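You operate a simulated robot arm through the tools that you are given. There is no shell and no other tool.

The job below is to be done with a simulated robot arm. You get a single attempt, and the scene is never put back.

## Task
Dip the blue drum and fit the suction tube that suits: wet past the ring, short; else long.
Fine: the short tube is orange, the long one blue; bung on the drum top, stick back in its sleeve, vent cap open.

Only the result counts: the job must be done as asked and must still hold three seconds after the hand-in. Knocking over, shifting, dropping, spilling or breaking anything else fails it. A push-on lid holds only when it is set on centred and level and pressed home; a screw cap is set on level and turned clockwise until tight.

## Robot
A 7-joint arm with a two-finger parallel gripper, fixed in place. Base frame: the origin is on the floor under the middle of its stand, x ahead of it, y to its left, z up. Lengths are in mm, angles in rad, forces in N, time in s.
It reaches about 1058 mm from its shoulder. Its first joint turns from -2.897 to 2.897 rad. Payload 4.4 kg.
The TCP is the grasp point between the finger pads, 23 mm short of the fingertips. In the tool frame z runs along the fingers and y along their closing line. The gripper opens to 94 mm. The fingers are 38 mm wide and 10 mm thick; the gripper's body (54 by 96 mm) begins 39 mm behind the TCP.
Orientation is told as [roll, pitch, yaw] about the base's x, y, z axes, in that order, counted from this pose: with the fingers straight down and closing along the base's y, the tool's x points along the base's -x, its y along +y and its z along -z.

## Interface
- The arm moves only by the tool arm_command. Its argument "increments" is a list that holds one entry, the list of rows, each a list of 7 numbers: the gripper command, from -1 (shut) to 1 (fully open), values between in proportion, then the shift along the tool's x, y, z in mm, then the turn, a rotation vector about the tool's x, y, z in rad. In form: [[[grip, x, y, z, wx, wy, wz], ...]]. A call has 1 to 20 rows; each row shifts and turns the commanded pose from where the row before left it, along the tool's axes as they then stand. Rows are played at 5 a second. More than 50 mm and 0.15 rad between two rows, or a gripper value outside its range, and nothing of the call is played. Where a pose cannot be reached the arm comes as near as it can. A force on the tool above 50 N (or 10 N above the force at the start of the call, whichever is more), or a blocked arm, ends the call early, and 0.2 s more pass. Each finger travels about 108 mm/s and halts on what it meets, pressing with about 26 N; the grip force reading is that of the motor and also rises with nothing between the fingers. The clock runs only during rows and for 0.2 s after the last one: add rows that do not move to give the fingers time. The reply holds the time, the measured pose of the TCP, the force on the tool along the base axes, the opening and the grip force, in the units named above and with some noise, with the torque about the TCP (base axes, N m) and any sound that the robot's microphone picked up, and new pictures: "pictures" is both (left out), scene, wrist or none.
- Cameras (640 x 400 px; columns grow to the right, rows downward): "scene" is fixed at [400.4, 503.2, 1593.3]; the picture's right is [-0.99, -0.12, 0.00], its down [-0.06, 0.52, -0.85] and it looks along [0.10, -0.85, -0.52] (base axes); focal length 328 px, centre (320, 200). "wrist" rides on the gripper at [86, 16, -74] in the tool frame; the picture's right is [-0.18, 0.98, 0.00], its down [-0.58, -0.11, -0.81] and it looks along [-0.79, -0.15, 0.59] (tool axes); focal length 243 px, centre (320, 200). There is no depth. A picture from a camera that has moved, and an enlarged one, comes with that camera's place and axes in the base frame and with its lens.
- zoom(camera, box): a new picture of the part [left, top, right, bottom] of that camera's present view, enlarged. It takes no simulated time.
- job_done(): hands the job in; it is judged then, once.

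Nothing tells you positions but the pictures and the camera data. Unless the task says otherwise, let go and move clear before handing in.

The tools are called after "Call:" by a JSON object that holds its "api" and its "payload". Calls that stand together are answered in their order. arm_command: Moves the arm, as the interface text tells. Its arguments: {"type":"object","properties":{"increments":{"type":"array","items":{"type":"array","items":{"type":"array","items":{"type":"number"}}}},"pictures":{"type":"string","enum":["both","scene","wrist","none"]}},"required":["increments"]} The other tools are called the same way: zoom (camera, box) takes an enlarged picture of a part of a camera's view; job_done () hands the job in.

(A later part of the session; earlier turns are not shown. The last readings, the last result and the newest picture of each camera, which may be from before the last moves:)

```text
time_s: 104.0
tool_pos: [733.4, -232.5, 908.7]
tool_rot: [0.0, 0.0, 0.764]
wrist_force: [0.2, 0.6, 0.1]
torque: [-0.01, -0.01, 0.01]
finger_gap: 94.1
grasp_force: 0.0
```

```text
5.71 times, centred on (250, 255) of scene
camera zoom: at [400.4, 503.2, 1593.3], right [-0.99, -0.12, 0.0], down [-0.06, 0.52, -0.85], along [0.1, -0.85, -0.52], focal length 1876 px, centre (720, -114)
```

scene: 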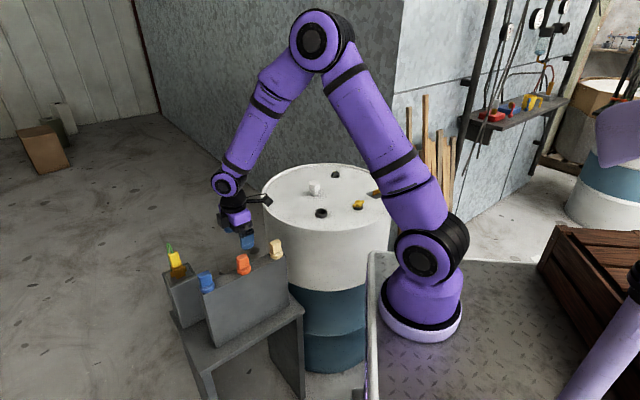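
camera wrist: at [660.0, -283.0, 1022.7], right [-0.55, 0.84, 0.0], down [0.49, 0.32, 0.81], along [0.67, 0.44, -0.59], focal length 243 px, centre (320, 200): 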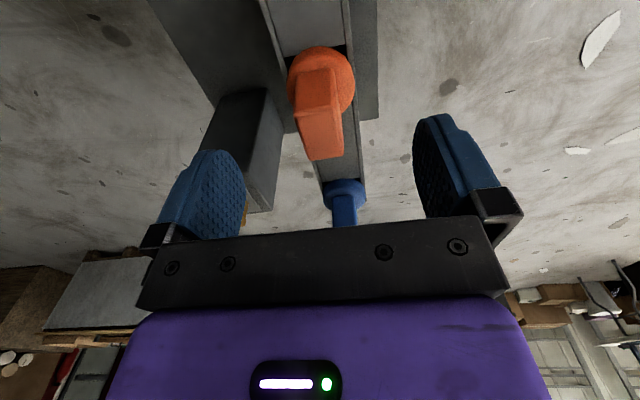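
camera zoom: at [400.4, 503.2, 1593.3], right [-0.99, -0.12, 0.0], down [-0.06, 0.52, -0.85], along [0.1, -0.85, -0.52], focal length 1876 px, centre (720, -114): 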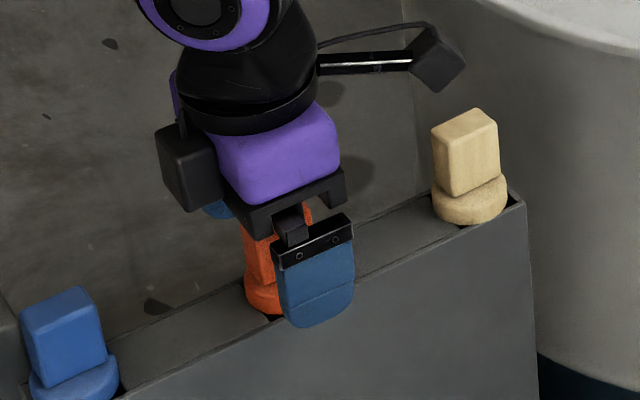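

The handle is about 3 mm to the tool's -y side. I'm correcting and closing gently.

Call:
{"api": "arm_command", "payload": {"increments": [[[1, 0, -3.0, 0, 0, 0, 0], [1, 0, 0, 0, 0, 0, 0], [0.3, 0, 0, 0, 0, 0, 0], [-0.2, 0, 0, 0, 0, 0, 0], [-0.4, 0, 0, 0, 0, 0, 0], [-0.6, 0, 0, 0, 0, 0, 0], [-1, 0, 0, 0, 0, 0, 0], [-1, 0, 0, 0, 0, 0, 0], [-1, 0, 0, 0, 0, 0, 0]]], "pictures": "none"}}

Call:
{"api": "zoom", "payload": {"camera": "wrist", "box": [220, 80, 420, 205]}}

Call:
{"api": "zoom", "payload": {"camera": "scene", "box": [215, 220, 285, 290]}}

```text
time_s: 106.0
tool_pos: [733.7, -233.6, 909.5]
tool_rot: [-0.001, 0.001, 0.763]
wrist_force: [0.7, 1.2, 1.3]
torque: [-0.01, 0.05, 0.01]
finger_gap: 21.8
grasp_force: 26.0
```

```text
3.20 times, centred on (320, 142) of wrist
camera zoom: at [659.2, -283.0, 984.6], right [-0.55, 0.84, 0.0], down [0.49, 0.32, 0.81], along [0.67, 0.44, -0.59], focal length 776 px, centre (320, 384)
```

zoom: 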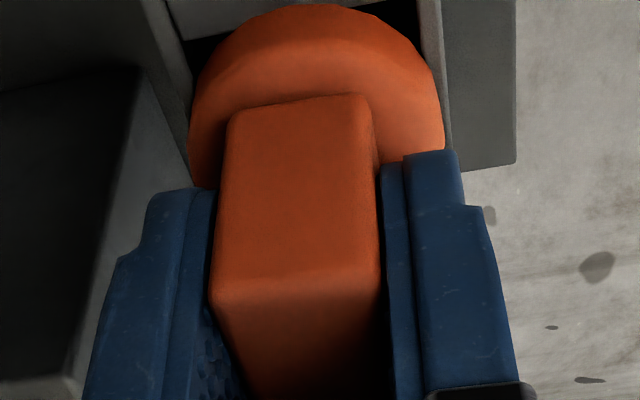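

```text
5.71 times, centred on (250, 255) of scene
camera zoom: at [400.4, 503.2, 1593.3], right [-0.99, -0.12, 0.0], down [-0.06, 0.52, -0.85], along [0.1, -0.85, -0.52], focal length 1876 px, centre (720, -114)
```

zoom: 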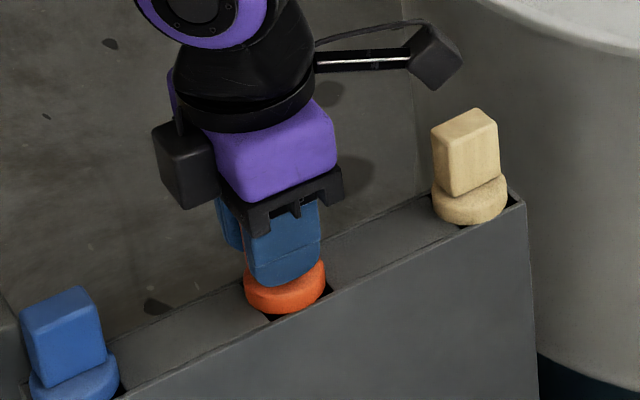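

The orange tube is held cleanly. I'm lifting it out of the rack.

Call:
{"api": "arm_command", "payload": {"increments": [[[-1, 0, 0, -10, 0, 0, 0], [-1, 0, 0, -25, 0, 0, 0], [-1, 0, 0, -30, 0, 0, 0], [-1, 0, 0, -30, 0, 0, 0], [-1, 0, 0, -30, 0, 0, 0], [-1, 0, 0, -30, 0, 0, 0], [-1, 0, 0, -30, 0, 0, 0], [-1, 0, 0, 0, 0, 0, 0], [-1, 0, 0, 0, 0, 0, 0]]]}}

Call:
{"api": "zoom", "payload": {"camera": "scene", "box": [190, 150, 310, 280]}}

Call:
{"api": "zoom", "payload": {"camera": "wrist", "box": [220, 0, 420, 205]}}

```text
time_s: 108.0
tool_pos: [738.1, -233.6, 1092.4]
tool_rot: [0.0, 0.001, 0.764]
wrist_force: [0.7, 0.0, -1.4]
torque: [0.01, 0.01, -0.02]
finger_gap: 21.7
grasp_force: 25.9
camera wrist: at [662.6, -282.5, 1167.8], right [-0.55, 0.84, 0.0], down [0.5, 0.32, 0.81], along [0.67, 0.44, -0.59], focal length 243 px, centre (320, 200)
```

scene: 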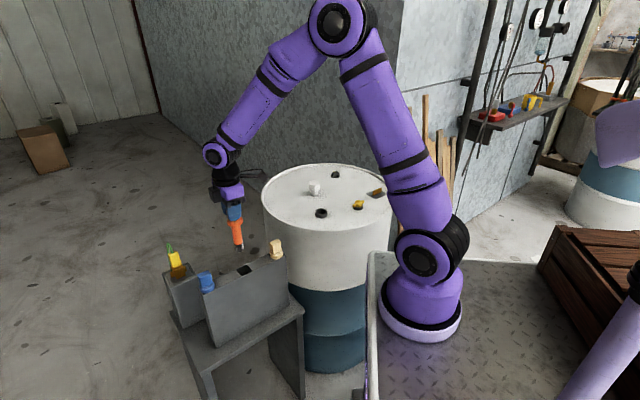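
wrist: 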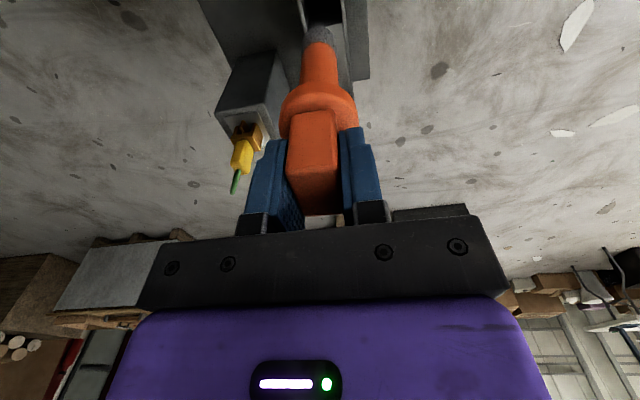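

```text
3.08 times, centred on (250, 215) of scene
camera zoom: at [400.4, 503.2, 1593.3], right [-0.99, -0.12, 0.0], down [-0.06, 0.52, -0.85], along [0.1, -0.85, -0.52], focal length 1010 px, centre (535, 154)
```

zoom: 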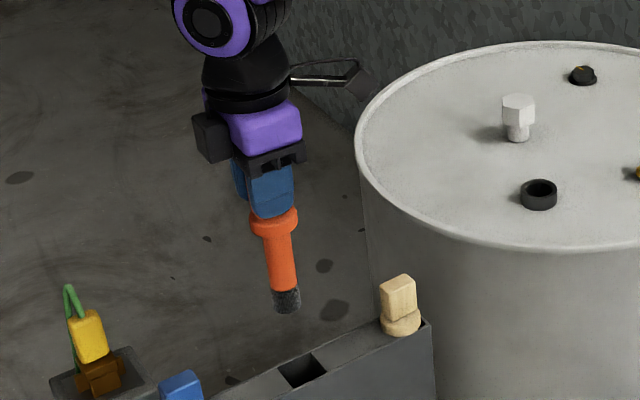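

```text
1.95 times, centred on (320, 102) of wrist
camera zoom: at [662.6, -282.5, 1167.8], right [-0.55, 0.84, 0.0], down [0.5, 0.32, 0.81], along [0.67, 0.44, -0.59], focal length 473 px, centre (320, 390)
```

zoom: 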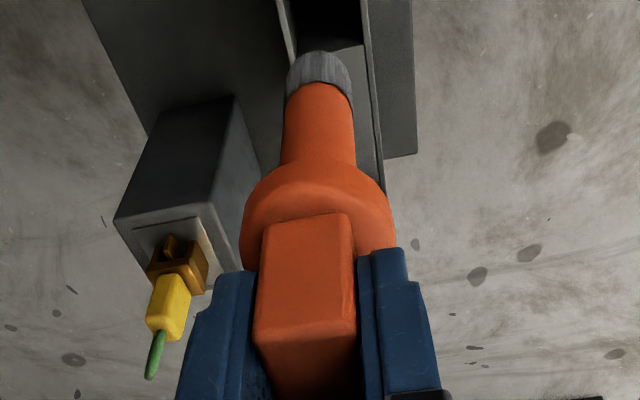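

The orange tube is short (about 90 mm below the flange, about 28 mm wide) with a grey strainer tip. I'm carrying it over to the drum neck.

Call:
{"api": "arm_command", "payload": {"increments": [[[-1, 46.5, -10.2, -3, 0, 0, 0], [-1, 46.5, -10.2, -3, 0, 0, 0], [-1, 46.5, -10.2, -3, 0, 0, 0], [-1, 46.5, -10.2, 0, 0, 0, 0], [-1, 46.5, -10.2, 0, 0, 0, 0], [-1, 46.5, -10.2, 0, 0, 0, 0], [-1, 46.5, -10.2, 0, 0, 0, 0], [-1, 46.2, -10.3, 0, 0, 0, 0], [-1, 0, 0, 0, 0, 0, 0], [-1, 0, 0, 0, 0, 0, 0], [-1, 0, 0, 0, 0, 0, 0], [-1, 0, 0, 0, 0, 0, 0]]]}}

Call:
{"api": "zoom", "payload": {"camera": "scene", "box": [290, 150, 360, 215]}}

Call:
{"api": "zoom", "payload": {"camera": "wrist", "box": [240, 0, 400, 100]}}

```text
time_s: 110.6
tool_pos: [522.5, -548.4, 1099.7]
tool_rot: [-0.001, -0.001, 0.765]
wrist_force: [-0.2, -0.8, -2.3]
torque: [-0.03, 0.02, 0.01]
finger_gap: 21.8
grasp_force: 25.9
camera wrist: at [448.0, -598.0, 1174.5], right [-0.55, 0.84, 0.0], down [0.5, 0.32, 0.81], along [0.67, 0.44, -0.59], focal length 243 px, centre (320, 200)
```

scene: 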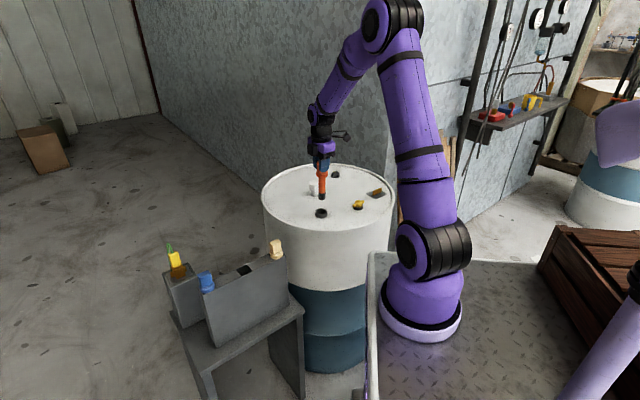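
wrist: 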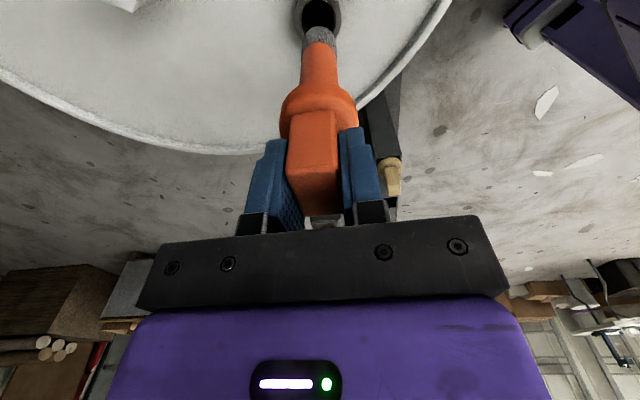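

```text
6.15 times, centred on (325, 182) of scene
camera zoom: at [400.4, 503.2, 1593.3], right [-0.99, -0.12, 0.0], down [-0.06, 0.52, -0.85], along [0.1, -0.85, -0.52], focal length 2020 px, centre (289, 308)
```

zoom: 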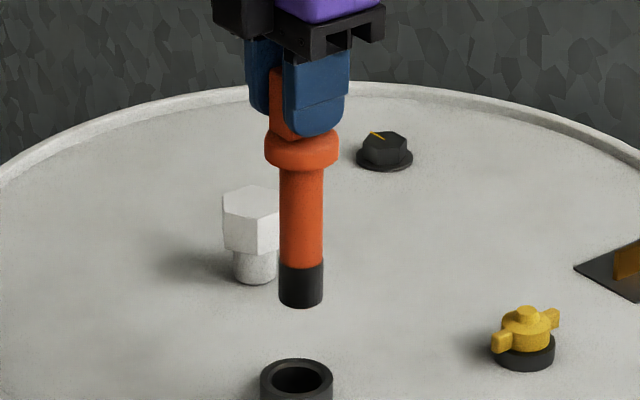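

```text
4.00 times, centred on (320, 50) of wrist
camera zoom: at [448.0, -598.0, 1174.5], right [-0.55, 0.84, 0.0], down [0.5, 0.32, 0.81], along [0.67, 0.44, -0.59], focal length 970 px, centre (320, 800)
```

zoom: 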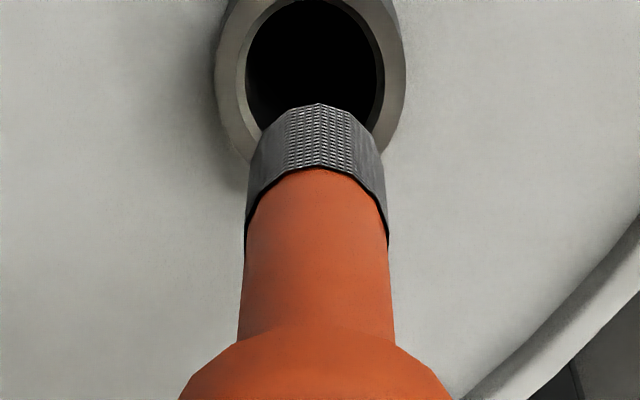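

Nearly aligned; the tube needs about +2.6 mm in x. I'm correcting and lowering to just above the neck.

Call:
{"api": "arm_command", "payload": {"increments": [[[-1, -1.6, -2.1, 0, 0, 0, 0], [-1, 0, 0, 20, 0, 0, 0], [-1, 0, 0, 20, 0, 0, 0], [-1, 0, 0, 0, 0, 0, 0], [-1, 0, 0, 0, 0, 0, 0], [-1, 0, 0, 0, 0, 0, 0], [-1, 0, 0, 0, 0, 0, 0]]], "pictures": "none"}}

Call:
{"api": "zoom", "payload": {"camera": "scene", "box": [300, 175, 350, 215]}}

Call:
{"api": "zoom", "payload": {"camera": "wrist", "box": [240, 0, 400, 100]}}

```text
time_s: 112.2
tool_pos: [524.7, -549.0, 1063.7]
tool_rot: [0.0, 0.001, 0.765]
wrist_force: [-0.3, 0.1, -2.0]
torque: [0.0, 0.0, 0.02]
finger_gap: 21.7
grasp_force: 25.9
```

```text
10.00 times, centred on (325, 195) of scene
camera zoom: at [400.4, 503.2, 1593.3], right [-0.99, -0.12, 0.0], down [-0.06, 0.52, -0.85], along [0.1, -0.85, -0.52], focal length 3282 px, centre (270, 250)
```

zoom: 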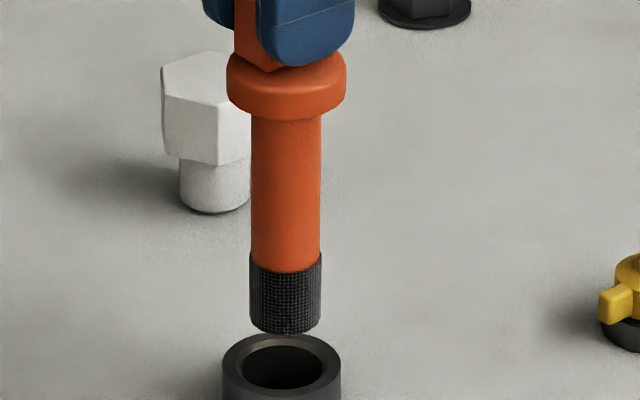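

```text
4.00 times, centred on (320, 50) of wrist
camera zoom: at [449.3, -597.8, 1137.5], right [-0.55, 0.84, 0.0], down [0.49, 0.32, 0.81], along [0.67, 0.44, -0.59], focal length 970 px, centre (320, 800)
```

zoom: 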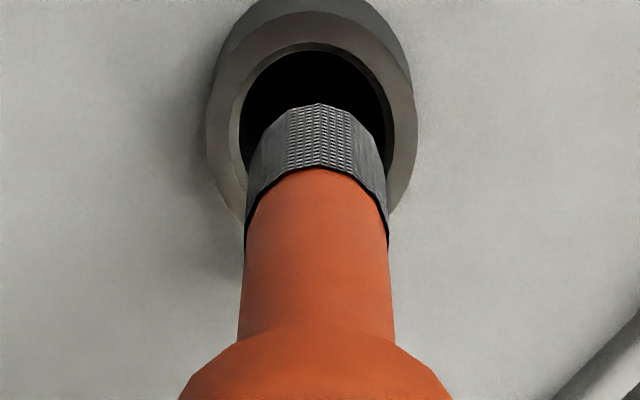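

Call:
{"api": "arm_command", "payload": {"increments": [[[-1, -0.8, -1.05, 0, 0, 0, 0], [-1, 0, 0, 6, 0, 0, 0], [-1, 0, 0, 0, 0, 0, 0], [-1, 0, 0, 0, 0, 0, 0], [-1, 0, 0, 0, 0, 0, 0], [-1, 0, 0, 0, 0, 0, 0]]], "pictures": "none"}}

Call:
{"api": "zoom", "payload": {"camera": "scene", "box": [300, 185, 340, 217]}}

Call:
{"api": "zoom", "payload": {"camera": "wrist", "box": [270, 0, 370, 62]}}

```text
time_s: 113.6
tool_pos: [526.9, -549.5, 1056.2]
tool_rot: [0.0, 0.0, 0.766]
wrist_force: [-0.2, 0.1, -1.7]
torque: [0.02, 0.02, 0.01]
finger_gap: 21.9
grasp_force: 26.4
```

```text
12.50 times, centred on (320, 201) of scene
camera zoom: at [400.4, 503.2, 1593.3], right [-0.99, -0.12, 0.0], down [-0.06, 0.52, -0.85], along [0.1, -0.85, -0.52], focal length 4103 px, centre (320, 188)
```

zoom: 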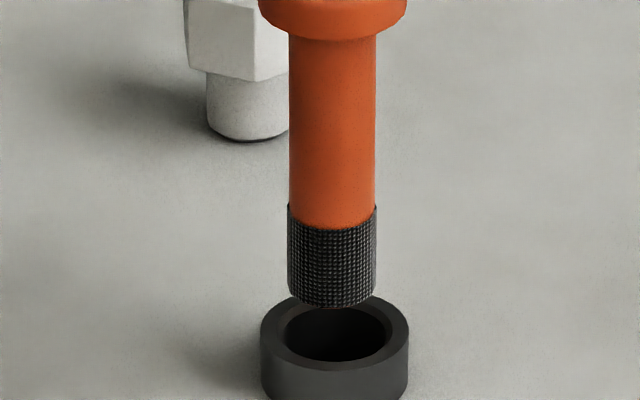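

```text
6.40 times, centred on (320, 31) of wrist
camera zoom: at [451.8, -599.4, 1131.4], right [-0.55, 0.84, 0.0], down [0.49, 0.32, 0.81], along [0.67, 0.44, -0.59], focal length 1553 px, centre (320, 1282)
```

zoom: 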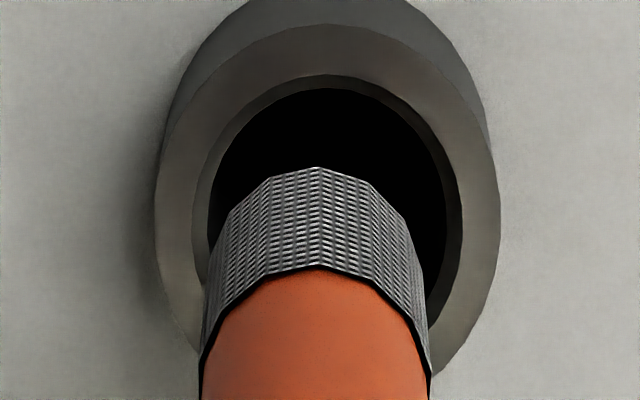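

Call:
{"api": "arm_command", "payload": {"increments": [[[-1, -0.2, 1.3, 0, 0, 0, 0], [-1, 0, 0, 0, 0, 0, 0], [-1, 0, 0, 0, 0, 0, 0], [-1, 0, 0, 0, 0, 0, 0], [-1, 0, 0, 0, 0, 0, 0]]], "pictures": "none"}}

Call:
{"api": "zoom", "payload": {"camera": "scene", "box": [300, 185, 340, 217]}}

Call:
{"api": "zoom", "payload": {"camera": "wrist", "box": [270, 0, 370, 62]}}

```text
time_s: 114.8
tool_pos: [527.0, -550.3, 1056.4]
tool_rot: [0.002, 0.002, 0.765]
wrist_force: [0.0, -0.1, -1.7]
torque: [0.0, 0.03, -0.02]
finger_gap: 21.8
grasp_force: 25.9
```

```text
12.50 times, centred on (320, 201) of scene
camera zoom: at [400.4, 503.2, 1593.3], right [-0.99, -0.12, 0.0], down [-0.06, 0.52, -0.85], along [0.1, -0.85, -0.52], focal length 4103 px, centre (320, 188)
```

zoom: 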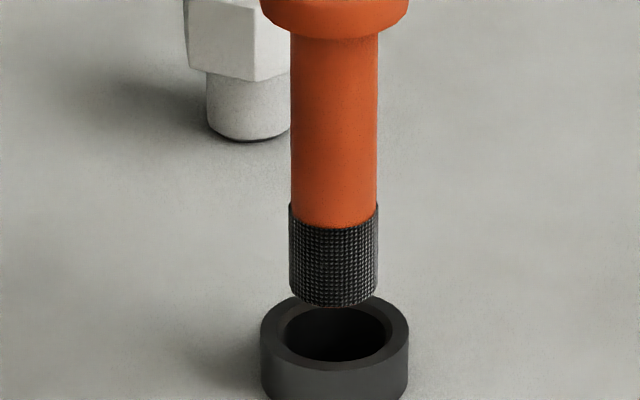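

```text
6.40 times, centred on (320, 31) of wrist
camera zoom: at [451.1, -598.5, 1132.3], right [-0.55, 0.84, 0.0], down [0.49, 0.32, 0.81], along [0.67, 0.44, -0.59], focal length 1553 px, centre (320, 1282)
```

zoom: 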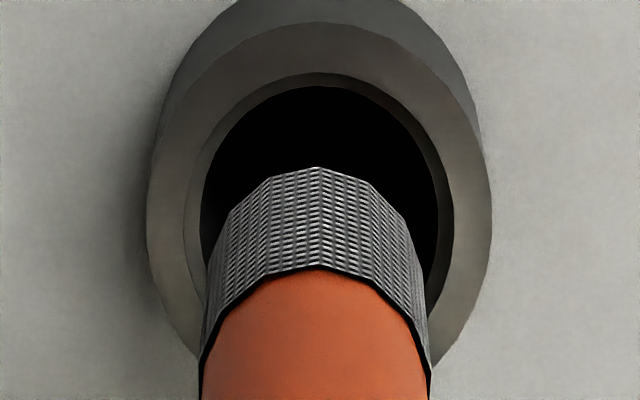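

Aligned within about 0.5 mm. I'm lowering slowly into the neck with force checks.

Call:
{"api": "arm_command", "payload": {"increments": [[[-1, 0, 0.3, 6, 0, 0, 0], [-1, 0, 0, 6, 0, 0, 0], [-1, 0, 0, 0, 0, 0, 0], [-1, 0, 0, 0, 0, 0, 0]]], "pictures": "none"}}

Call:
{"api": "zoom", "payload": {"camera": "scene", "box": [300, 185, 340, 217]}}

Call:
{"api": "zoom", "payload": {"camera": "wrist", "box": [270, 0, 370, 62]}}

```text
time_s: 115.8
tool_pos: [526.8, -549.0, 1043.9]
tool_rot: [0.001, 0.0, 0.766]
wrist_force: [-0.5, 0.3, -1.5]
torque: [-0.01, 0.0, -0.01]
finger_gap: 21.9
grasp_force: 26.1
```

```text
12.50 times, centred on (320, 201) of scene
camera zoom: at [400.4, 503.2, 1593.3], right [-0.99, -0.12, 0.0], down [-0.06, 0.52, -0.85], along [0.1, -0.85, -0.52], focal length 4103 px, centre (320, 188)
```

zoom: 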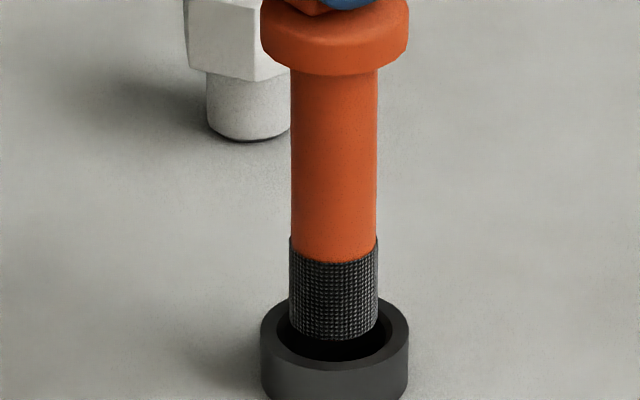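

```text
6.40 times, centred on (320, 31) of wrist
camera zoom: at [451.2, -598.9, 1119.9], right [-0.55, 0.84, 0.0], down [0.49, 0.32, 0.81], along [0.67, 0.44, -0.59], focal length 1553 px, centre (320, 1282)
```

zoom: 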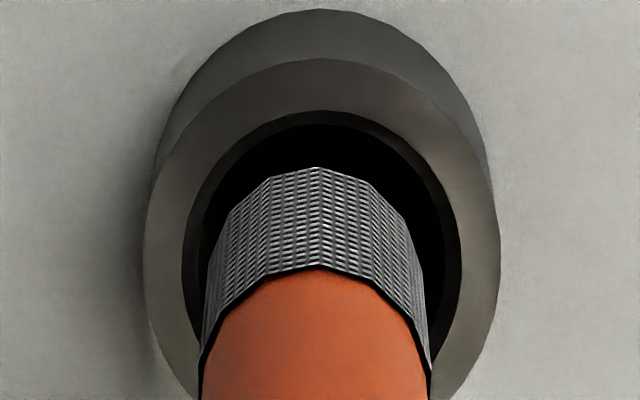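

Call:
{"api": "arm_command", "payload": {"increments": [[[-1, 0, 0.4, 4, 0, 0, 0], [-1, 0, 0, 0, 0, 0, 0], [-1, 0, 0, 0, 0, 0, 0]]], "pictures": "none"}}

Call:
{"api": "zoom", "payload": {"camera": "scene", "box": [300, 185, 340, 217]}}

Call:
{"api": "zoom", "payload": {"camera": "wrist", "box": [270, 0, 370, 62]}}

```text
time_s: 116.6
tool_pos: [524.9, -548.8, 1040.2]
tool_rot: [0.0, 0.001, 0.764]
wrist_force: [-0.4, -0.7, -1.4]
torque: [-0.01, 0.01, 0.03]
finger_gap: 21.4
grasp_force: 26.7
```

```text
12.50 times, centred on (320, 201) of scene
camera zoom: at [400.4, 503.2, 1593.3], right [-0.99, -0.12, 0.0], down [-0.06, 0.52, -0.85], along [0.1, -0.85, -0.52], focal length 4103 px, centre (320, 188)
```

zoom: 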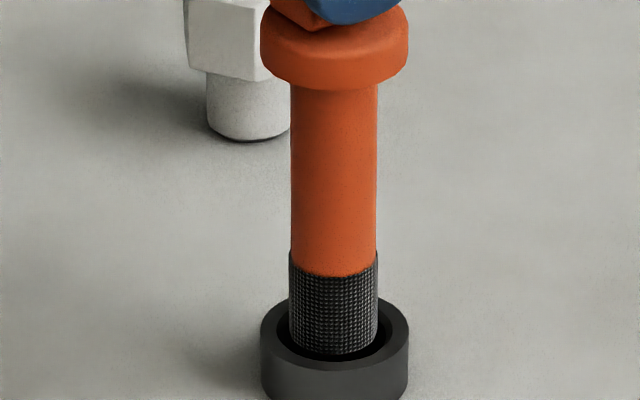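

```text
6.40 times, centred on (320, 31) of wrist
camera zoom: at [451.1, -597.8, 1115.5], right [-0.55, 0.84, 0.0], down [0.5, 0.32, 0.81], along [0.67, 0.44, -0.59], focal length 1553 px, centre (320, 1282)
```

zoom: 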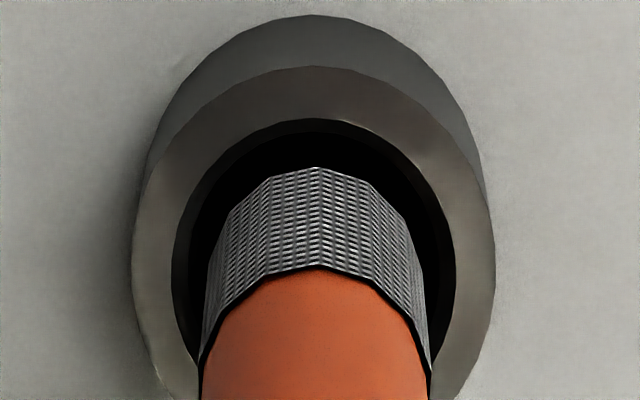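

Call:
{"api": "arm_command", "payload": {"increments": [[[-1, 0, 0, 2, 0, 0, 0], [-1, 0, 0, 2, 0, 0, 0], [-1, 0, 0, 0, 0, 0, 0], [-1, 0, 0, 0, 0, 0, 0]]], "pictures": "none"}}

Call:
{"api": "zoom", "payload": {"camera": "scene", "box": [300, 185, 340, 217]}}

Call:
{"api": "zoom", "payload": {"camera": "wrist", "box": [270, 0, 370, 62]}}

```text
time_s: 117.6
tool_pos: [526.5, -549.5, 1036.0]
tool_rot: [-0.001, 0.0, 0.765]
wrist_force: [0.4, 0.0, -1.3]
torque: [0.01, 0.01, -0.03]
finger_gap: 21.7
grasp_force: 26.3
```

```text
12.50 times, centred on (320, 201) of scene
camera zoom: at [400.4, 503.2, 1593.3], right [-0.99, -0.12, 0.0], down [-0.06, 0.52, -0.85], along [0.1, -0.85, -0.52], focal length 4103 px, centre (320, 188)
```

zoom: 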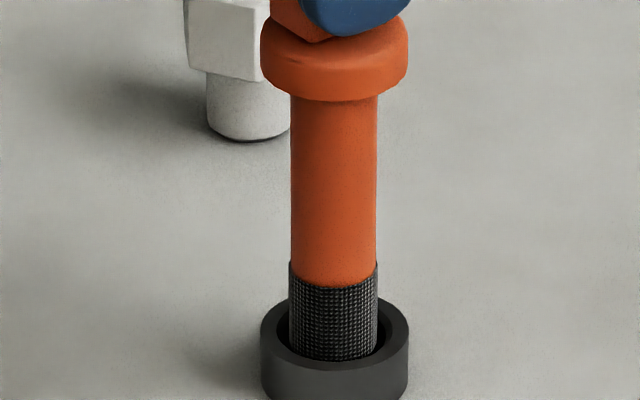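

```text
6.40 times, centred on (320, 31) of wrist
camera zoom: at [451.1, -598.1, 1111.7], right [-0.55, 0.84, 0.0], down [0.49, 0.32, 0.81], along [0.67, 0.44, -0.59], focal length 1553 px, centre (320, 1282)
```

zoom: 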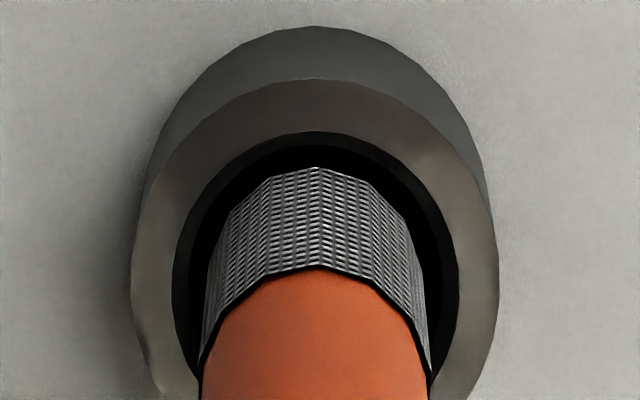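

Call:
{"api": "arm_command", "payload": {"increments": [[[-1, 0, 0, 2, 0, 0, 0], [-1, 0, 0, 2, 0, 0, 0], [-1, 0, 0, 0, 0, 0, 0], [-1, 0, 0, 0, 0, 0, 0]]], "pictures": "none"}}

Call:
{"api": "arm_command", "payload": {"increments": [[[-1, 0, 0, 2, 0, 0, 0], [-1, 0, 0, 2, 0, 0, 0], [-1, 0, 0, 0, 0, 0, 0], [-1, 0, 0, 0, 0, 0, 0]]], "pictures": "none"}}

Call:
{"api": "zoom", "payload": {"camera": "scene", "box": [300, 185, 340, 217]}}

Call:
{"api": "zoom", "payload": {"camera": "wrist", "box": [270, 0, 370, 62]}}

```text
time_s: 118.6
tool_pos: [527.5, -548.5, 1034.0]
tool_rot: [0.0, 0.001, 0.765]
wrist_force: [0.7, -0.3, -1.1]
torque: [-0.03, 0.0, 0.01]
finger_gap: 21.7
grasp_force: 26.0
```

```text
time_s: 119.6
tool_pos: [526.0, -548.7, 1029.1]
tool_rot: [0.0, -0.002, 0.766]
wrist_force: [0.9, -0.6, -1.5]
torque: [0.0, -0.03, -0.01]
finger_gap: 21.6
grasp_force: 26.0
```

```text
12.50 times, centred on (320, 201) of scene
camera zoom: at [400.4, 503.2, 1593.3], right [-0.99, -0.12, 0.0], down [-0.06, 0.52, -0.85], along [0.1, -0.85, -0.52], focal length 4103 px, centre (320, 188)
```

zoom: 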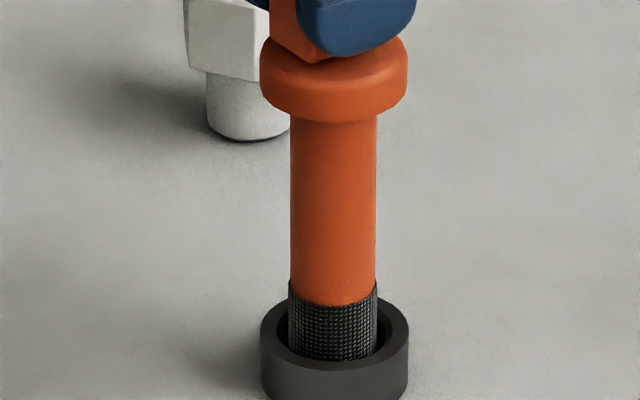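

```text
6.40 times, centred on (320, 31) of wrist
camera zoom: at [451.3, -598.0, 1104.8], right [-0.55, 0.84, 0.0], down [0.49, 0.32, 0.81], along [0.67, 0.44, -0.59], focal length 1553 px, centre (320, 1282)
```

zoom: 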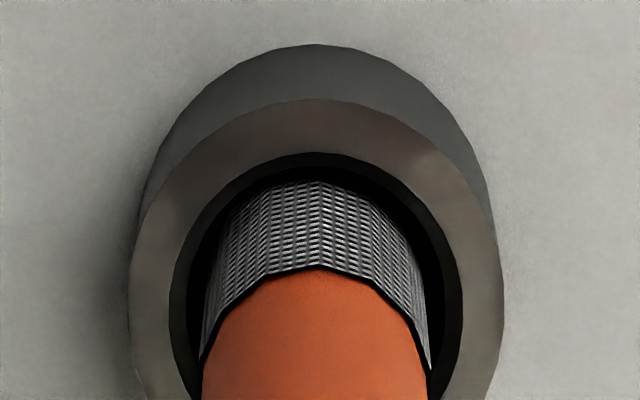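

The strainer has entered the neck without contact. I'm continuing down.

Call:
{"api": "arm_command", "payload": {"increments": [[[-1, 0, 0, 8, 0, 0, 0], [-1, 0, 0, 8, 0, 0, 0], [-1, 0, 0, 8, 0, 0, 0], [-1, 0, 0, 0, 0, 0, 0], [-1, 0, 0, 0, 0, 0, 0]]], "pictures": "none"}}

Call:
{"api": "arm_command", "payload": {"increments": [[[-1, 0, 0, 10, 0, 0, 0], [-1, 0, 0, 10, 0, 0, 0], [-1, 0, 0, 10, 0, 0, 0], [-1, 0, 0, 0, 0, 0, 0], [-1, 0, 0, 0, 0, 0, 0]]], "pictures": "none"}}

Call:
{"api": "zoom", "payload": {"camera": "scene", "box": [300, 185, 340, 217]}}

Call:
{"api": "zoom", "payload": {"camera": "wrist", "box": [240, 20, 400, 140]}}

```text
time_s: 120.8
tool_pos: [527.1, -548.4, 1004.6]
tool_rot: [0.0, -0.001, 0.765]
wrist_force: [0.5, -0.2, -0.7]
torque: [0.0, -0.03, 0.03]
finger_gap: 21.6
grasp_force: 25.8
```

```text
time_s: 122.0
tool_pos: [526.8, -549.7, 973.7]
tool_rot: [-0.001, 0.0, 0.764]
wrist_force: [0.0, -0.2, -1.0]
torque: [-0.01, -0.03, 0.05]
finger_gap: 21.4
grasp_force: 26.0
```

```text
12.50 times, centred on (320, 201) of scene
camera zoom: at [400.4, 503.2, 1593.3], right [-0.99, -0.12, 0.0], down [-0.06, 0.52, -0.85], along [0.1, -0.85, -0.52], focal length 4103 px, centre (320, 188)
```

zoom: 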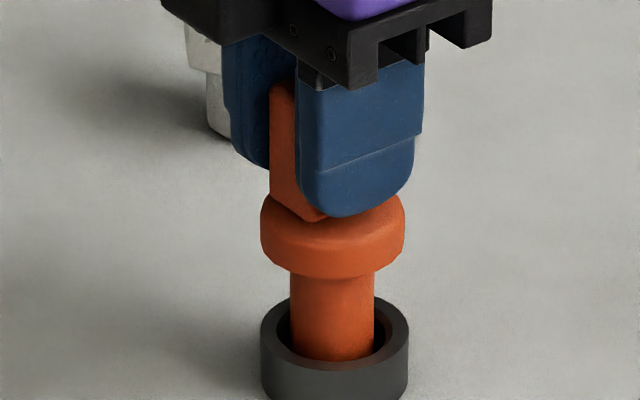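

```text
3.33 times, centred on (320, 80) of wrist
camera zoom: at [451.6, -598.6, 1049.7], right [-0.55, 0.84, 0.0], down [0.49, 0.32, 0.81], along [0.67, 0.44, -0.59], focal length 809 px, centre (320, 600)
```

zoom: 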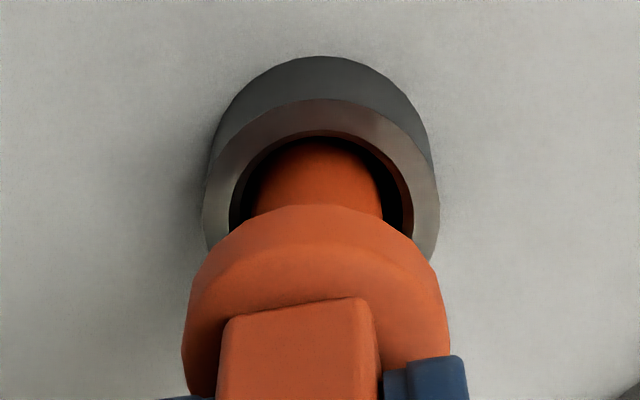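

Call:
{"api": "arm_command", "payload": {"increments": [[[-1, -0.3, -0.3, 8, 0, 0, 0], [-1, 0, 0, 8, 0, 0, 0], [-1, 0, 0, 6, 0, 0, 0], [-1, 0, 0, 0, 0, 0, 0], [-1, 0, 0, 0, 0, 0, 0]]], "pictures": "none"}}

Call:
{"api": "arm_command", "payload": {"increments": [[[-1, 0, 0, 2, 0, 0, 0], [-1, 0, 0, 2, 0, 0, 0], [-1, 0, 0, 0, 0, 0, 0]]], "pictures": "none"}}

Call:
{"api": "zoom", "payload": {"camera": "scene", "box": [300, 185, 340, 217]}}

Call:
{"api": "zoom", "payload": {"camera": "wrist", "box": [240, 40, 400, 160]}}

```text
time_s: 123.2
tool_pos: [526.1, -550.4, 953.2]
tool_rot: [-0.002, 0.0, 0.762]
wrist_force: [0.3, 0.3, -1.6]
torque: [0.0, 0.01, 0.0]
finger_gap: 21.7
grasp_force: 26.0
```

```text
time_s: 124.0
tool_pos: [525.8, -550.3, 949.1]
tool_rot: [0.0, 0.0, 0.766]
wrist_force: [-0.3, 0.2, -1.4]
torque: [-0.01, 0.0, 0.0]
finger_gap: 21.7
grasp_force: 25.7
```

```text
12.50 times, centred on (320, 201) of scene
camera zoom: at [400.4, 503.2, 1593.3], right [-0.99, -0.12, 0.0], down [-0.06, 0.52, -0.85], along [0.1, -0.85, -0.52], focal length 4103 px, centre (320, 188)
```

zoom: 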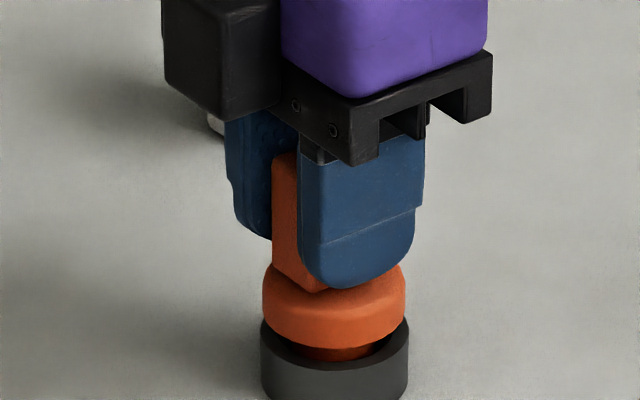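

```text
3.33 times, centred on (320, 100) of wrist
camera zoom: at [451.2, -599.4, 1024.2], right [-0.55, 0.84, 0.0], down [0.5, 0.32, 0.81], along [0.67, 0.44, -0.59], focal length 809 px, centre (320, 533)
```

zoom: 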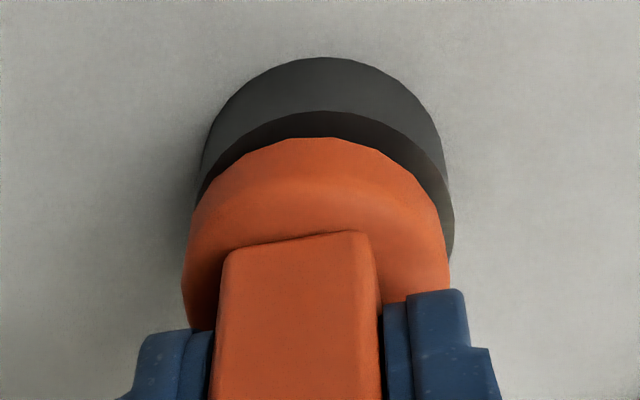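

Call:
{"api": "arm_command", "payload": {"increments": [[[-1, 0, 0.7, 2, 0, 0, 0], [-1, 0, 0, 2, 0, 0, 0], [-1, 0, 0, 0, 0, 0, 0]]], "pictures": "none"}}

Call:
{"api": "arm_command", "payload": {"increments": [[[-1, 0, 0, 1.5, 0, 0, 0], [-1, 0, 0, 0, 0, 0, 0]]], "pictures": "none"}}

Call:
{"api": "arm_command", "payload": {"increments": [[[-1, 0, 0, 1, 0, 0, 0], [-1, 0, 0, 0, 0, 0, 0]]], "pictures": "none"}}

Call:
{"api": "arm_command", "payload": {"increments": [[[-1, 0, 0, 1, 0, 0, 0], [-1, 0, 0, 0, 0, 0, 0]]], "pictures": "none"}}

Call:
{"api": "zoom", "payload": {"camera": "scene", "box": [300, 185, 340, 217]}}

```text
time_s: 124.8
tool_pos: [526.3, -549.6, 944.5]
tool_rot: [0.0, 0.001, 0.765]
wrist_force: [0.0, 0.1, -1.5]
torque: [-0.01, 0.01, -0.02]
finger_gap: 21.7
grasp_force: 25.9
```

```text
time_s: 125.4
tool_pos: [526.3, -549.5, 944.7]
tool_rot: [0.0, 0.002, 0.764]
wrist_force: [-0.4, -0.2, -1.0]
torque: [0.02, 0.02, 0.0]
finger_gap: 21.5
grasp_force: 25.7
```

```text
time_s: 126.0
tool_pos: [525.6, -549.3, 941.7]
tool_rot: [0.001, 0.001, 0.765]
wrist_force: [1.1, 0.8, -1.3]
torque: [0.0, 0.0, -0.03]
finger_gap: 21.6
grasp_force: 25.3
```

```text
time_s: 126.6
tool_pos: [527.3, -549.6, 943.3]
tool_rot: [-0.003, 0.001, 0.764]
wrist_force: [-2.8, 4.7, 15.9]
torque: [-0.04, 0.44, -0.07]
finger_gap: 21.9
grasp_force: 26.3
```

```text
12.50 times, centred on (320, 201) of scene
camera zoom: at [400.4, 503.2, 1593.3], right [-0.99, -0.12, 0.0], down [-0.06, 0.52, -0.85], along [0.1, -0.85, -0.52], focal length 4103 px, centre (320, 188)
```

zoom: 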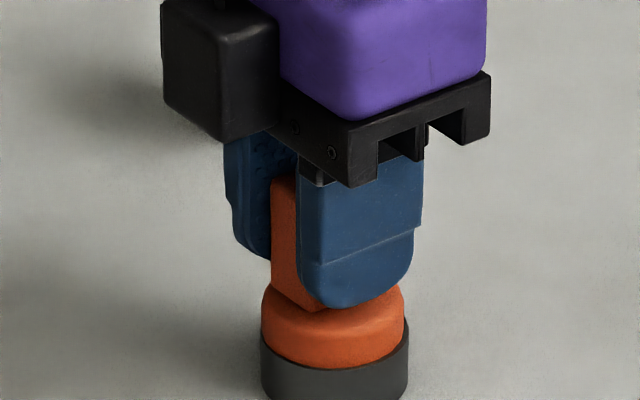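

The flange is seated on the neck. I'm pressing it home a little and watching for a response.

Call:
{"api": "arm_command", "payload": {"increments": [[[-1, 0, 0, 0.8, 0, 0, 0], [-1, 0, 0, 0, 0, 0, 0]]], "pictures": "none"}}

Call:
{"api": "arm_command", "payload": {"increments": [[[-1, 0, 0, 0.8, 0, 0, 0], [-1, 0, 0, 0, 0, 0, 0]]], "pictures": "none"}}

Call:
{"api": "zoom", "payload": {"camera": "scene", "box": [300, 185, 340, 217]}}

Call:
{"api": "zoom", "payload": {"camera": "wrist", "box": [240, 40, 400, 160]}}

```text
time_s: 127.2
tool_pos: [527.0, -547.6, 943.0]
tool_rot: [-0.003, 0.0, 0.766]
wrist_force: [-3.4, 5.3, 27.4]
torque: [0.06, 0.21, -0.05]
finger_gap: 21.9
grasp_force: 26.2
```

```text
time_s: 127.8
tool_pos: [525.7, -548.1, 940.5]
tool_rot: [-0.002, 0.001, 0.764]
wrist_force: [2.0, 0.5, 50.1]
torque: [0.34, 0.49, -0.02]
finger_gap: 21.0
grasp_force: 24.5
```

```text
12.50 times, centred on (320, 201) of scene
camera zoom: at [400.4, 503.2, 1593.3], right [-0.99, -0.12, 0.0], down [-0.06, 0.52, -0.85], along [0.1, -0.85, -0.52], focal length 4103 px, centre (320, 188)
```

zoom: 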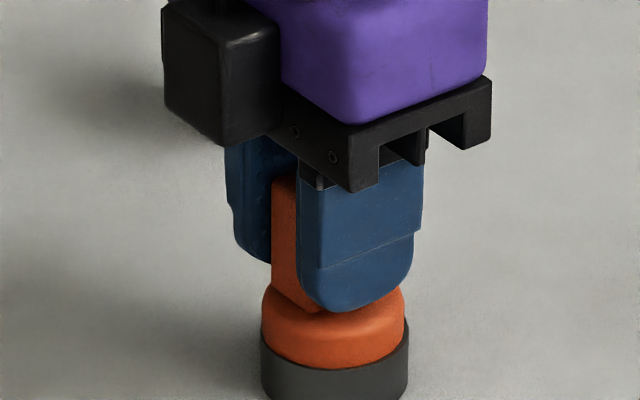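

```text
3.33 times, centred on (320, 100) of wrist
camera zoom: at [451.1, -598.0, 1016.4], right [-0.55, 0.84, 0.0], down [0.49, 0.33, 0.81], along [0.68, 0.44, -0.59], focal length 809 px, centre (320, 533)
```

zoom: 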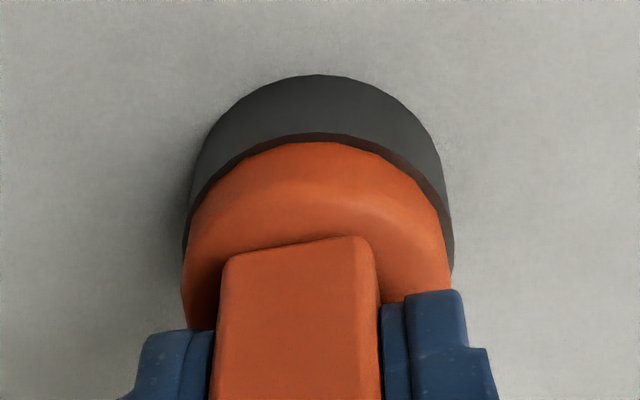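

Pressed to 50 N with no movement, so the flange is flush. I'm easing the load and trying a gentle clockwise turn to see whether anything engages.

Call:
{"api": "arm_command", "payload": {"increments": [[[-1, 0, 0, -1.2, 0, 0, 0], [-1, 0, 0, 0, 0, 0, 0]]], "pictures": "none"}}

Call:
{"api": "arm_command", "payload": {"increments": [[[-1, 0, 0, 0, 0, 0, 0.06], [-1, 0, 0, 0, 0, 0, 0.06], [-1, 0, 0, 0, 0, 0, 0.06], [-1, 0, 0, 0, 0, 0, 0]]], "pictures": "none"}}

Call:
{"api": "arm_command", "payload": {"increments": [[[-1, 0, 0, 0, 0, 0, 0.08], [-1, 0, 0, 0, 0, 0, 0.08], [-1, 0, 0, 0, 0, 0, 0.08], [-1, 0, 0, 0, 0, 0, 0.08], [-1, 0, 0, 0, 0, 0, 0]]], "pictures": "none"}}

Call:
{"api": "zoom", "payload": {"camera": "scene", "box": [300, 185, 340, 217]}}

Call:
{"api": "zoom", "payload": {"camera": "wrist", "box": [240, 40, 400, 160]}}

```text
time_s: 128.4
tool_pos: [525.0, -548.2, 940.6]
tool_rot: [0.002, -0.002, 0.765]
wrist_force: [0.1, -0.1, -1.4]
torque: [0.01, 0.03, -0.01]
finger_gap: 21.8
grasp_force: 25.7
```

```text
time_s: 129.4
tool_pos: [525.4, -547.9, 941.3]
tool_rot: [0.0, 0.0, 0.582]
wrist_force: [-0.9, -0.6, -1.3]
torque: [0.02, -0.03, -0.01]
finger_gap: 21.7
grasp_force: 26.3
```

```text
time_s: 130.6
tool_pos: [527.8, -550.0, 941.5]
tool_rot: [0.001, 0.0, 0.265]
wrist_force: [-0.9, -0.1, -1.2]
torque: [0.0, 0.0, -0.03]
finger_gap: 21.7
grasp_force: 25.9
```

```text
12.50 times, centred on (320, 201) of scene
camera zoom: at [400.4, 503.2, 1593.3], right [-0.99, -0.12, 0.0], down [-0.06, 0.52, -0.85], along [0.1, -0.85, -0.52], focal length 4103 px, centre (320, 188)
```

zoom: 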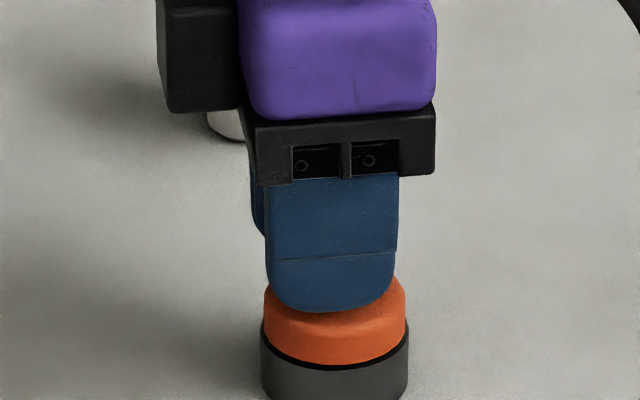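

```text
3.33 times, centred on (320, 100) of wrist
camera zoom: at [437.5, -557.4, 1016.6], right [-0.08, 1.0, 0.0], down [0.59, 0.05, 0.81], along [0.8, 0.06, -0.59], focal length 809 px, centre (320, 533)
```

zoom: 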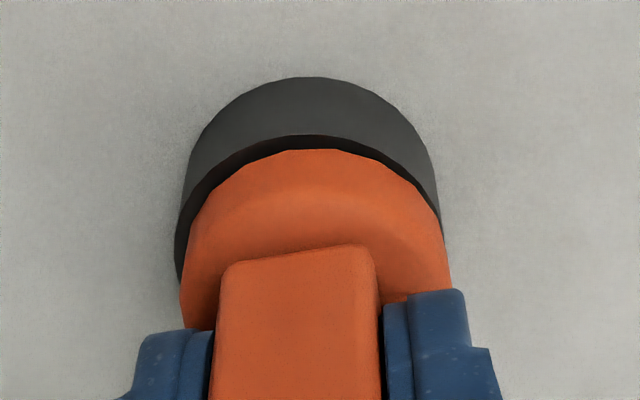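

It turns freely with no thread, so this is a drop-in seat. I'm re-centring by about 1 mm, seating it again, and then releasing under light load.

Call:
{"api": "arm_command", "payload": {"increments": [[[-1, 0, -1.2, 0, 0, 0, 0], [-1, 0, 0, 0, 0, 0, 0], [-1, 0, 0, 0, 0, 0, 0]]], "pictures": "none"}}

Call:
{"api": "zoom", "payload": {"camera": "wrist", "box": [240, 40, 400, 160]}}

Call:
{"api": "zoom", "payload": {"camera": "scene", "box": [300, 185, 340, 217]}}

```text
time_s: 131.4
tool_pos: [528.4, -551.5, 941.7]
tool_rot: [0.0, 0.0, 0.266]
wrist_force: [-0.1, -1.3, -1.5]
torque: [-0.01, -0.03, -0.04]
finger_gap: 21.9
grasp_force: 26.2
```

```text
3.33 times, centred on (320, 100) of wrist
camera zoom: at [437.4, -558.5, 1016.3], right [-0.08, 1.0, 0.0], down [0.59, 0.05, 0.81], along [0.8, 0.06, -0.59], focal length 809 px, centre (320, 533)
```

zoom: 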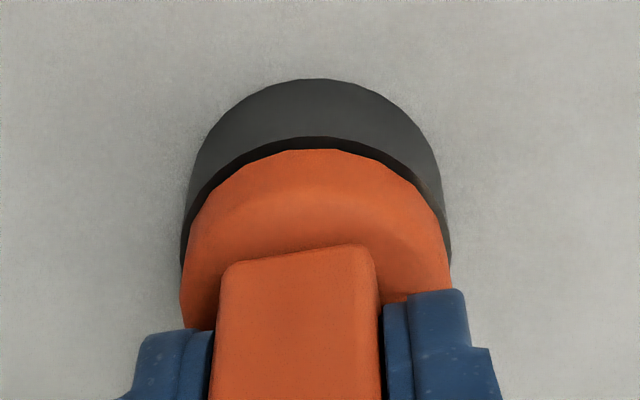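

```text
12.50 times, centred on (320, 201) of scene
camera zoom: at [400.4, 503.2, 1593.3], right [-0.99, -0.12, 0.0], down [-0.06, 0.52, -0.85], along [0.1, -0.85, -0.52], focal length 4103 px, centre (320, 188)
```

zoom: 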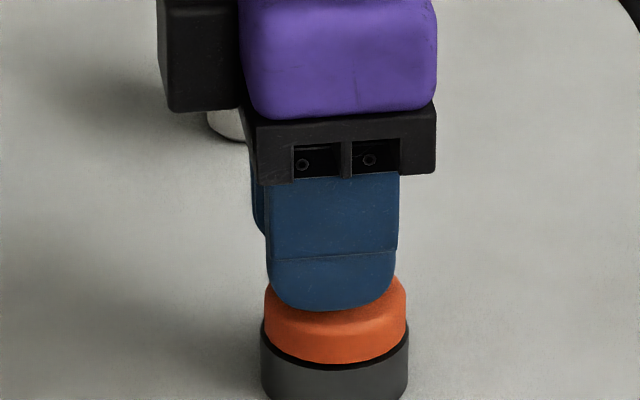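

Call:
{"api": "arm_command", "payload": {"increments": [[[-1, 0, 0, 0.8, 0, 0, 0], [-1, 0, 0, 0, 0, 0, 0]]], "pictures": "none"}}

Call:
{"api": "arm_command", "payload": {"increments": [[[-1, 0, 0, 0.8, 0, 0, 0], [-1, 0, 0, 0, 0, 0, 0]]], "pictures": "none"}}

```text
time_s: 132.0
tool_pos: [526.7, -551.1, 941.6]
tool_rot: [-0.001, -0.001, 0.264]
wrist_force: [0.3, 0.3, -2.3]
torque: [-0.02, 0.03, 0.03]
finger_gap: 21.9
grasp_force: 25.9
```

```text
time_s: 132.6
tool_pos: [527.5, -551.2, 939.1]
tool_rot: [0.0, 0.002, 0.266]
wrist_force: [0.7, 1.3, -1.6]
torque: [-0.01, -0.02, -0.02]
finger_gap: 21.6
grasp_force: 25.7
```

Call:
{"api": "arm_command", "payload": {"increments": [[[-1, 0, 0, 0.8, 0, 0, 0], [-1, 0, 0, 0, 0, 0, 0]]], "pictures": "none"}}

Call:
{"api": "zoom", "payload": {"camera": "scene", "box": [300, 185, 340, 217]}}

```text
time_s: 133.2
tool_pos: [527.7, -549.9, 940.3]
tool_rot: [0.0, 0.0, 0.265]
wrist_force: [-0.2, 0.6, 1.5]
torque: [0.05, 0.05, 0.03]
finger_gap: 21.5
grasp_force: 26.0
```

```text
12.50 times, centred on (320, 201) of scene
camera zoom: at [400.4, 503.2, 1593.3], right [-0.99, -0.12, 0.0], down [-0.06, 0.52, -0.85], along [0.1, -0.85, -0.52], focal length 4103 px, centre (320, 188)
```

zoom: 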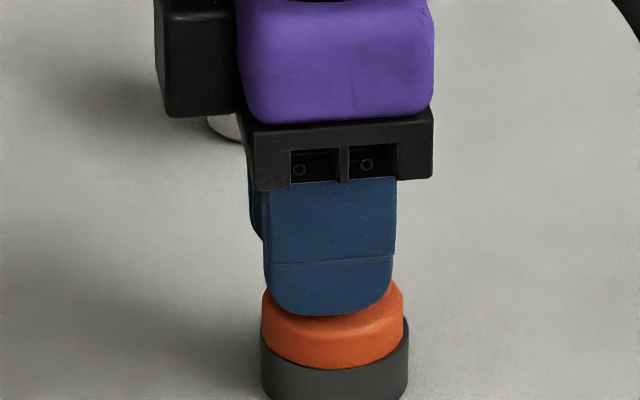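

Light contact, flange flush and centred. I'm releasing slowly.

Call:
{"api": "arm_command", "payload": {"increments": [[[-0.5, 0, 0, 0, 0, 0, 0], [-0.45, 0, 0, 0, 0, 0, 0], [-0.4, 0, 0, 0, 0, 0, 0], [-0.3, 0, 0, 0, 0, 0, 0], [0, 0, 0, 0, 0, 0, 0], [0.3, 0, 0, 0, 0, 0, 0], [0.3, 0, 0, -15, 0, 0, 0], [0.3, 0, 0, -30, 0, 0, 0], [0.5, 0, 0, -30, 0, 0, 0], [1, 0, 0, -25, 0, 0, 0], [1, 0, 0, 0, 0, 0, 0], [1, 0, 0, 0, 0, 0, 0]]]}}

Call:
{"api": "zoom", "payload": {"camera": "wrist", "box": [240, 0, 400, 120]}}

Call:
{"api": "zoom", "payload": {"camera": "scene", "box": [290, 165, 350, 217]}}

```text
time_s: 135.8
tool_pos: [528.1, -548.9, 1038.1]
tool_rot: [0.0, 0.001, 0.265]
wrist_force: [0.0, -0.7, -0.6]
torque: [0.0, 0.0, 0.01]
finger_gap: 94.0
grasp_force: 0.1
camera wrist: at [438.9, -556.3, 1113.3], right [-0.08, 1.0, 0.0], down [0.59, 0.05, 0.81], along [0.8, 0.06, -0.59], focal length 243 px, centre (320, 200)
```

scene: 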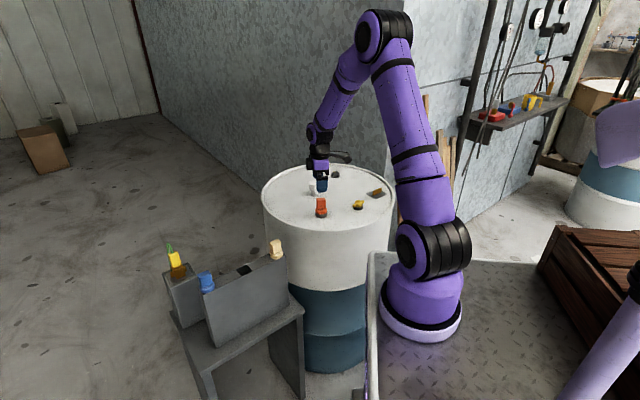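
wrist: 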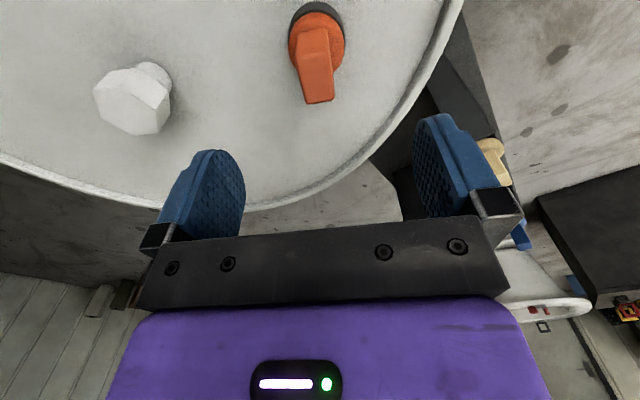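

```text
3.33 times, centred on (320, 60) of wrist
camera zoom: at [438.9, -556.3, 1113.3], right [-0.08, 1.0, 0.0], down [0.59, 0.05, 0.81], along [0.8, 0.06, -0.59], focal length 809 px, centre (320, 667)
```

zoom: 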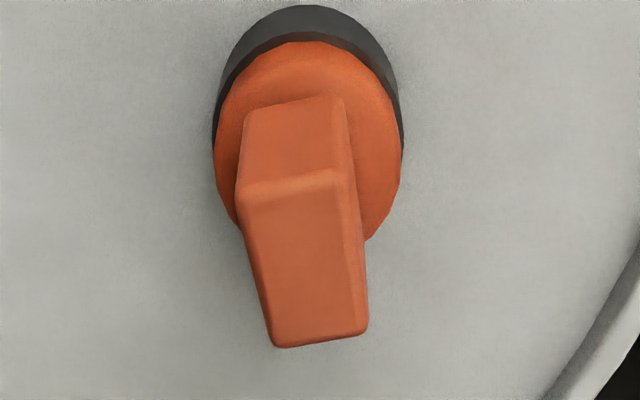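

```text
7.69 times, centred on (320, 191) of scene
camera zoom: at [400.4, 503.2, 1593.3], right [-0.99, -0.12, 0.0], down [-0.06, 0.52, -0.85], along [0.1, -0.85, -0.52], focal length 2525 px, centre (320, 269)
```

zoom: 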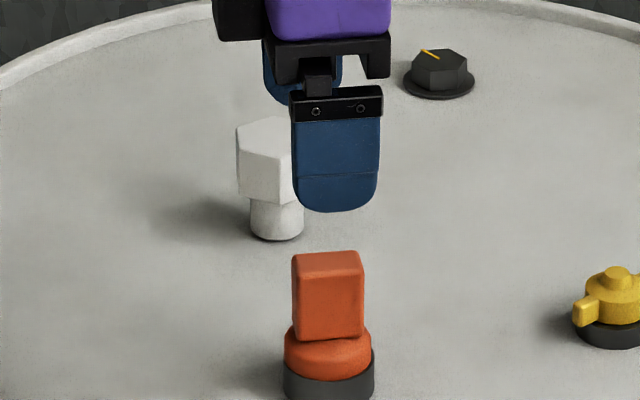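

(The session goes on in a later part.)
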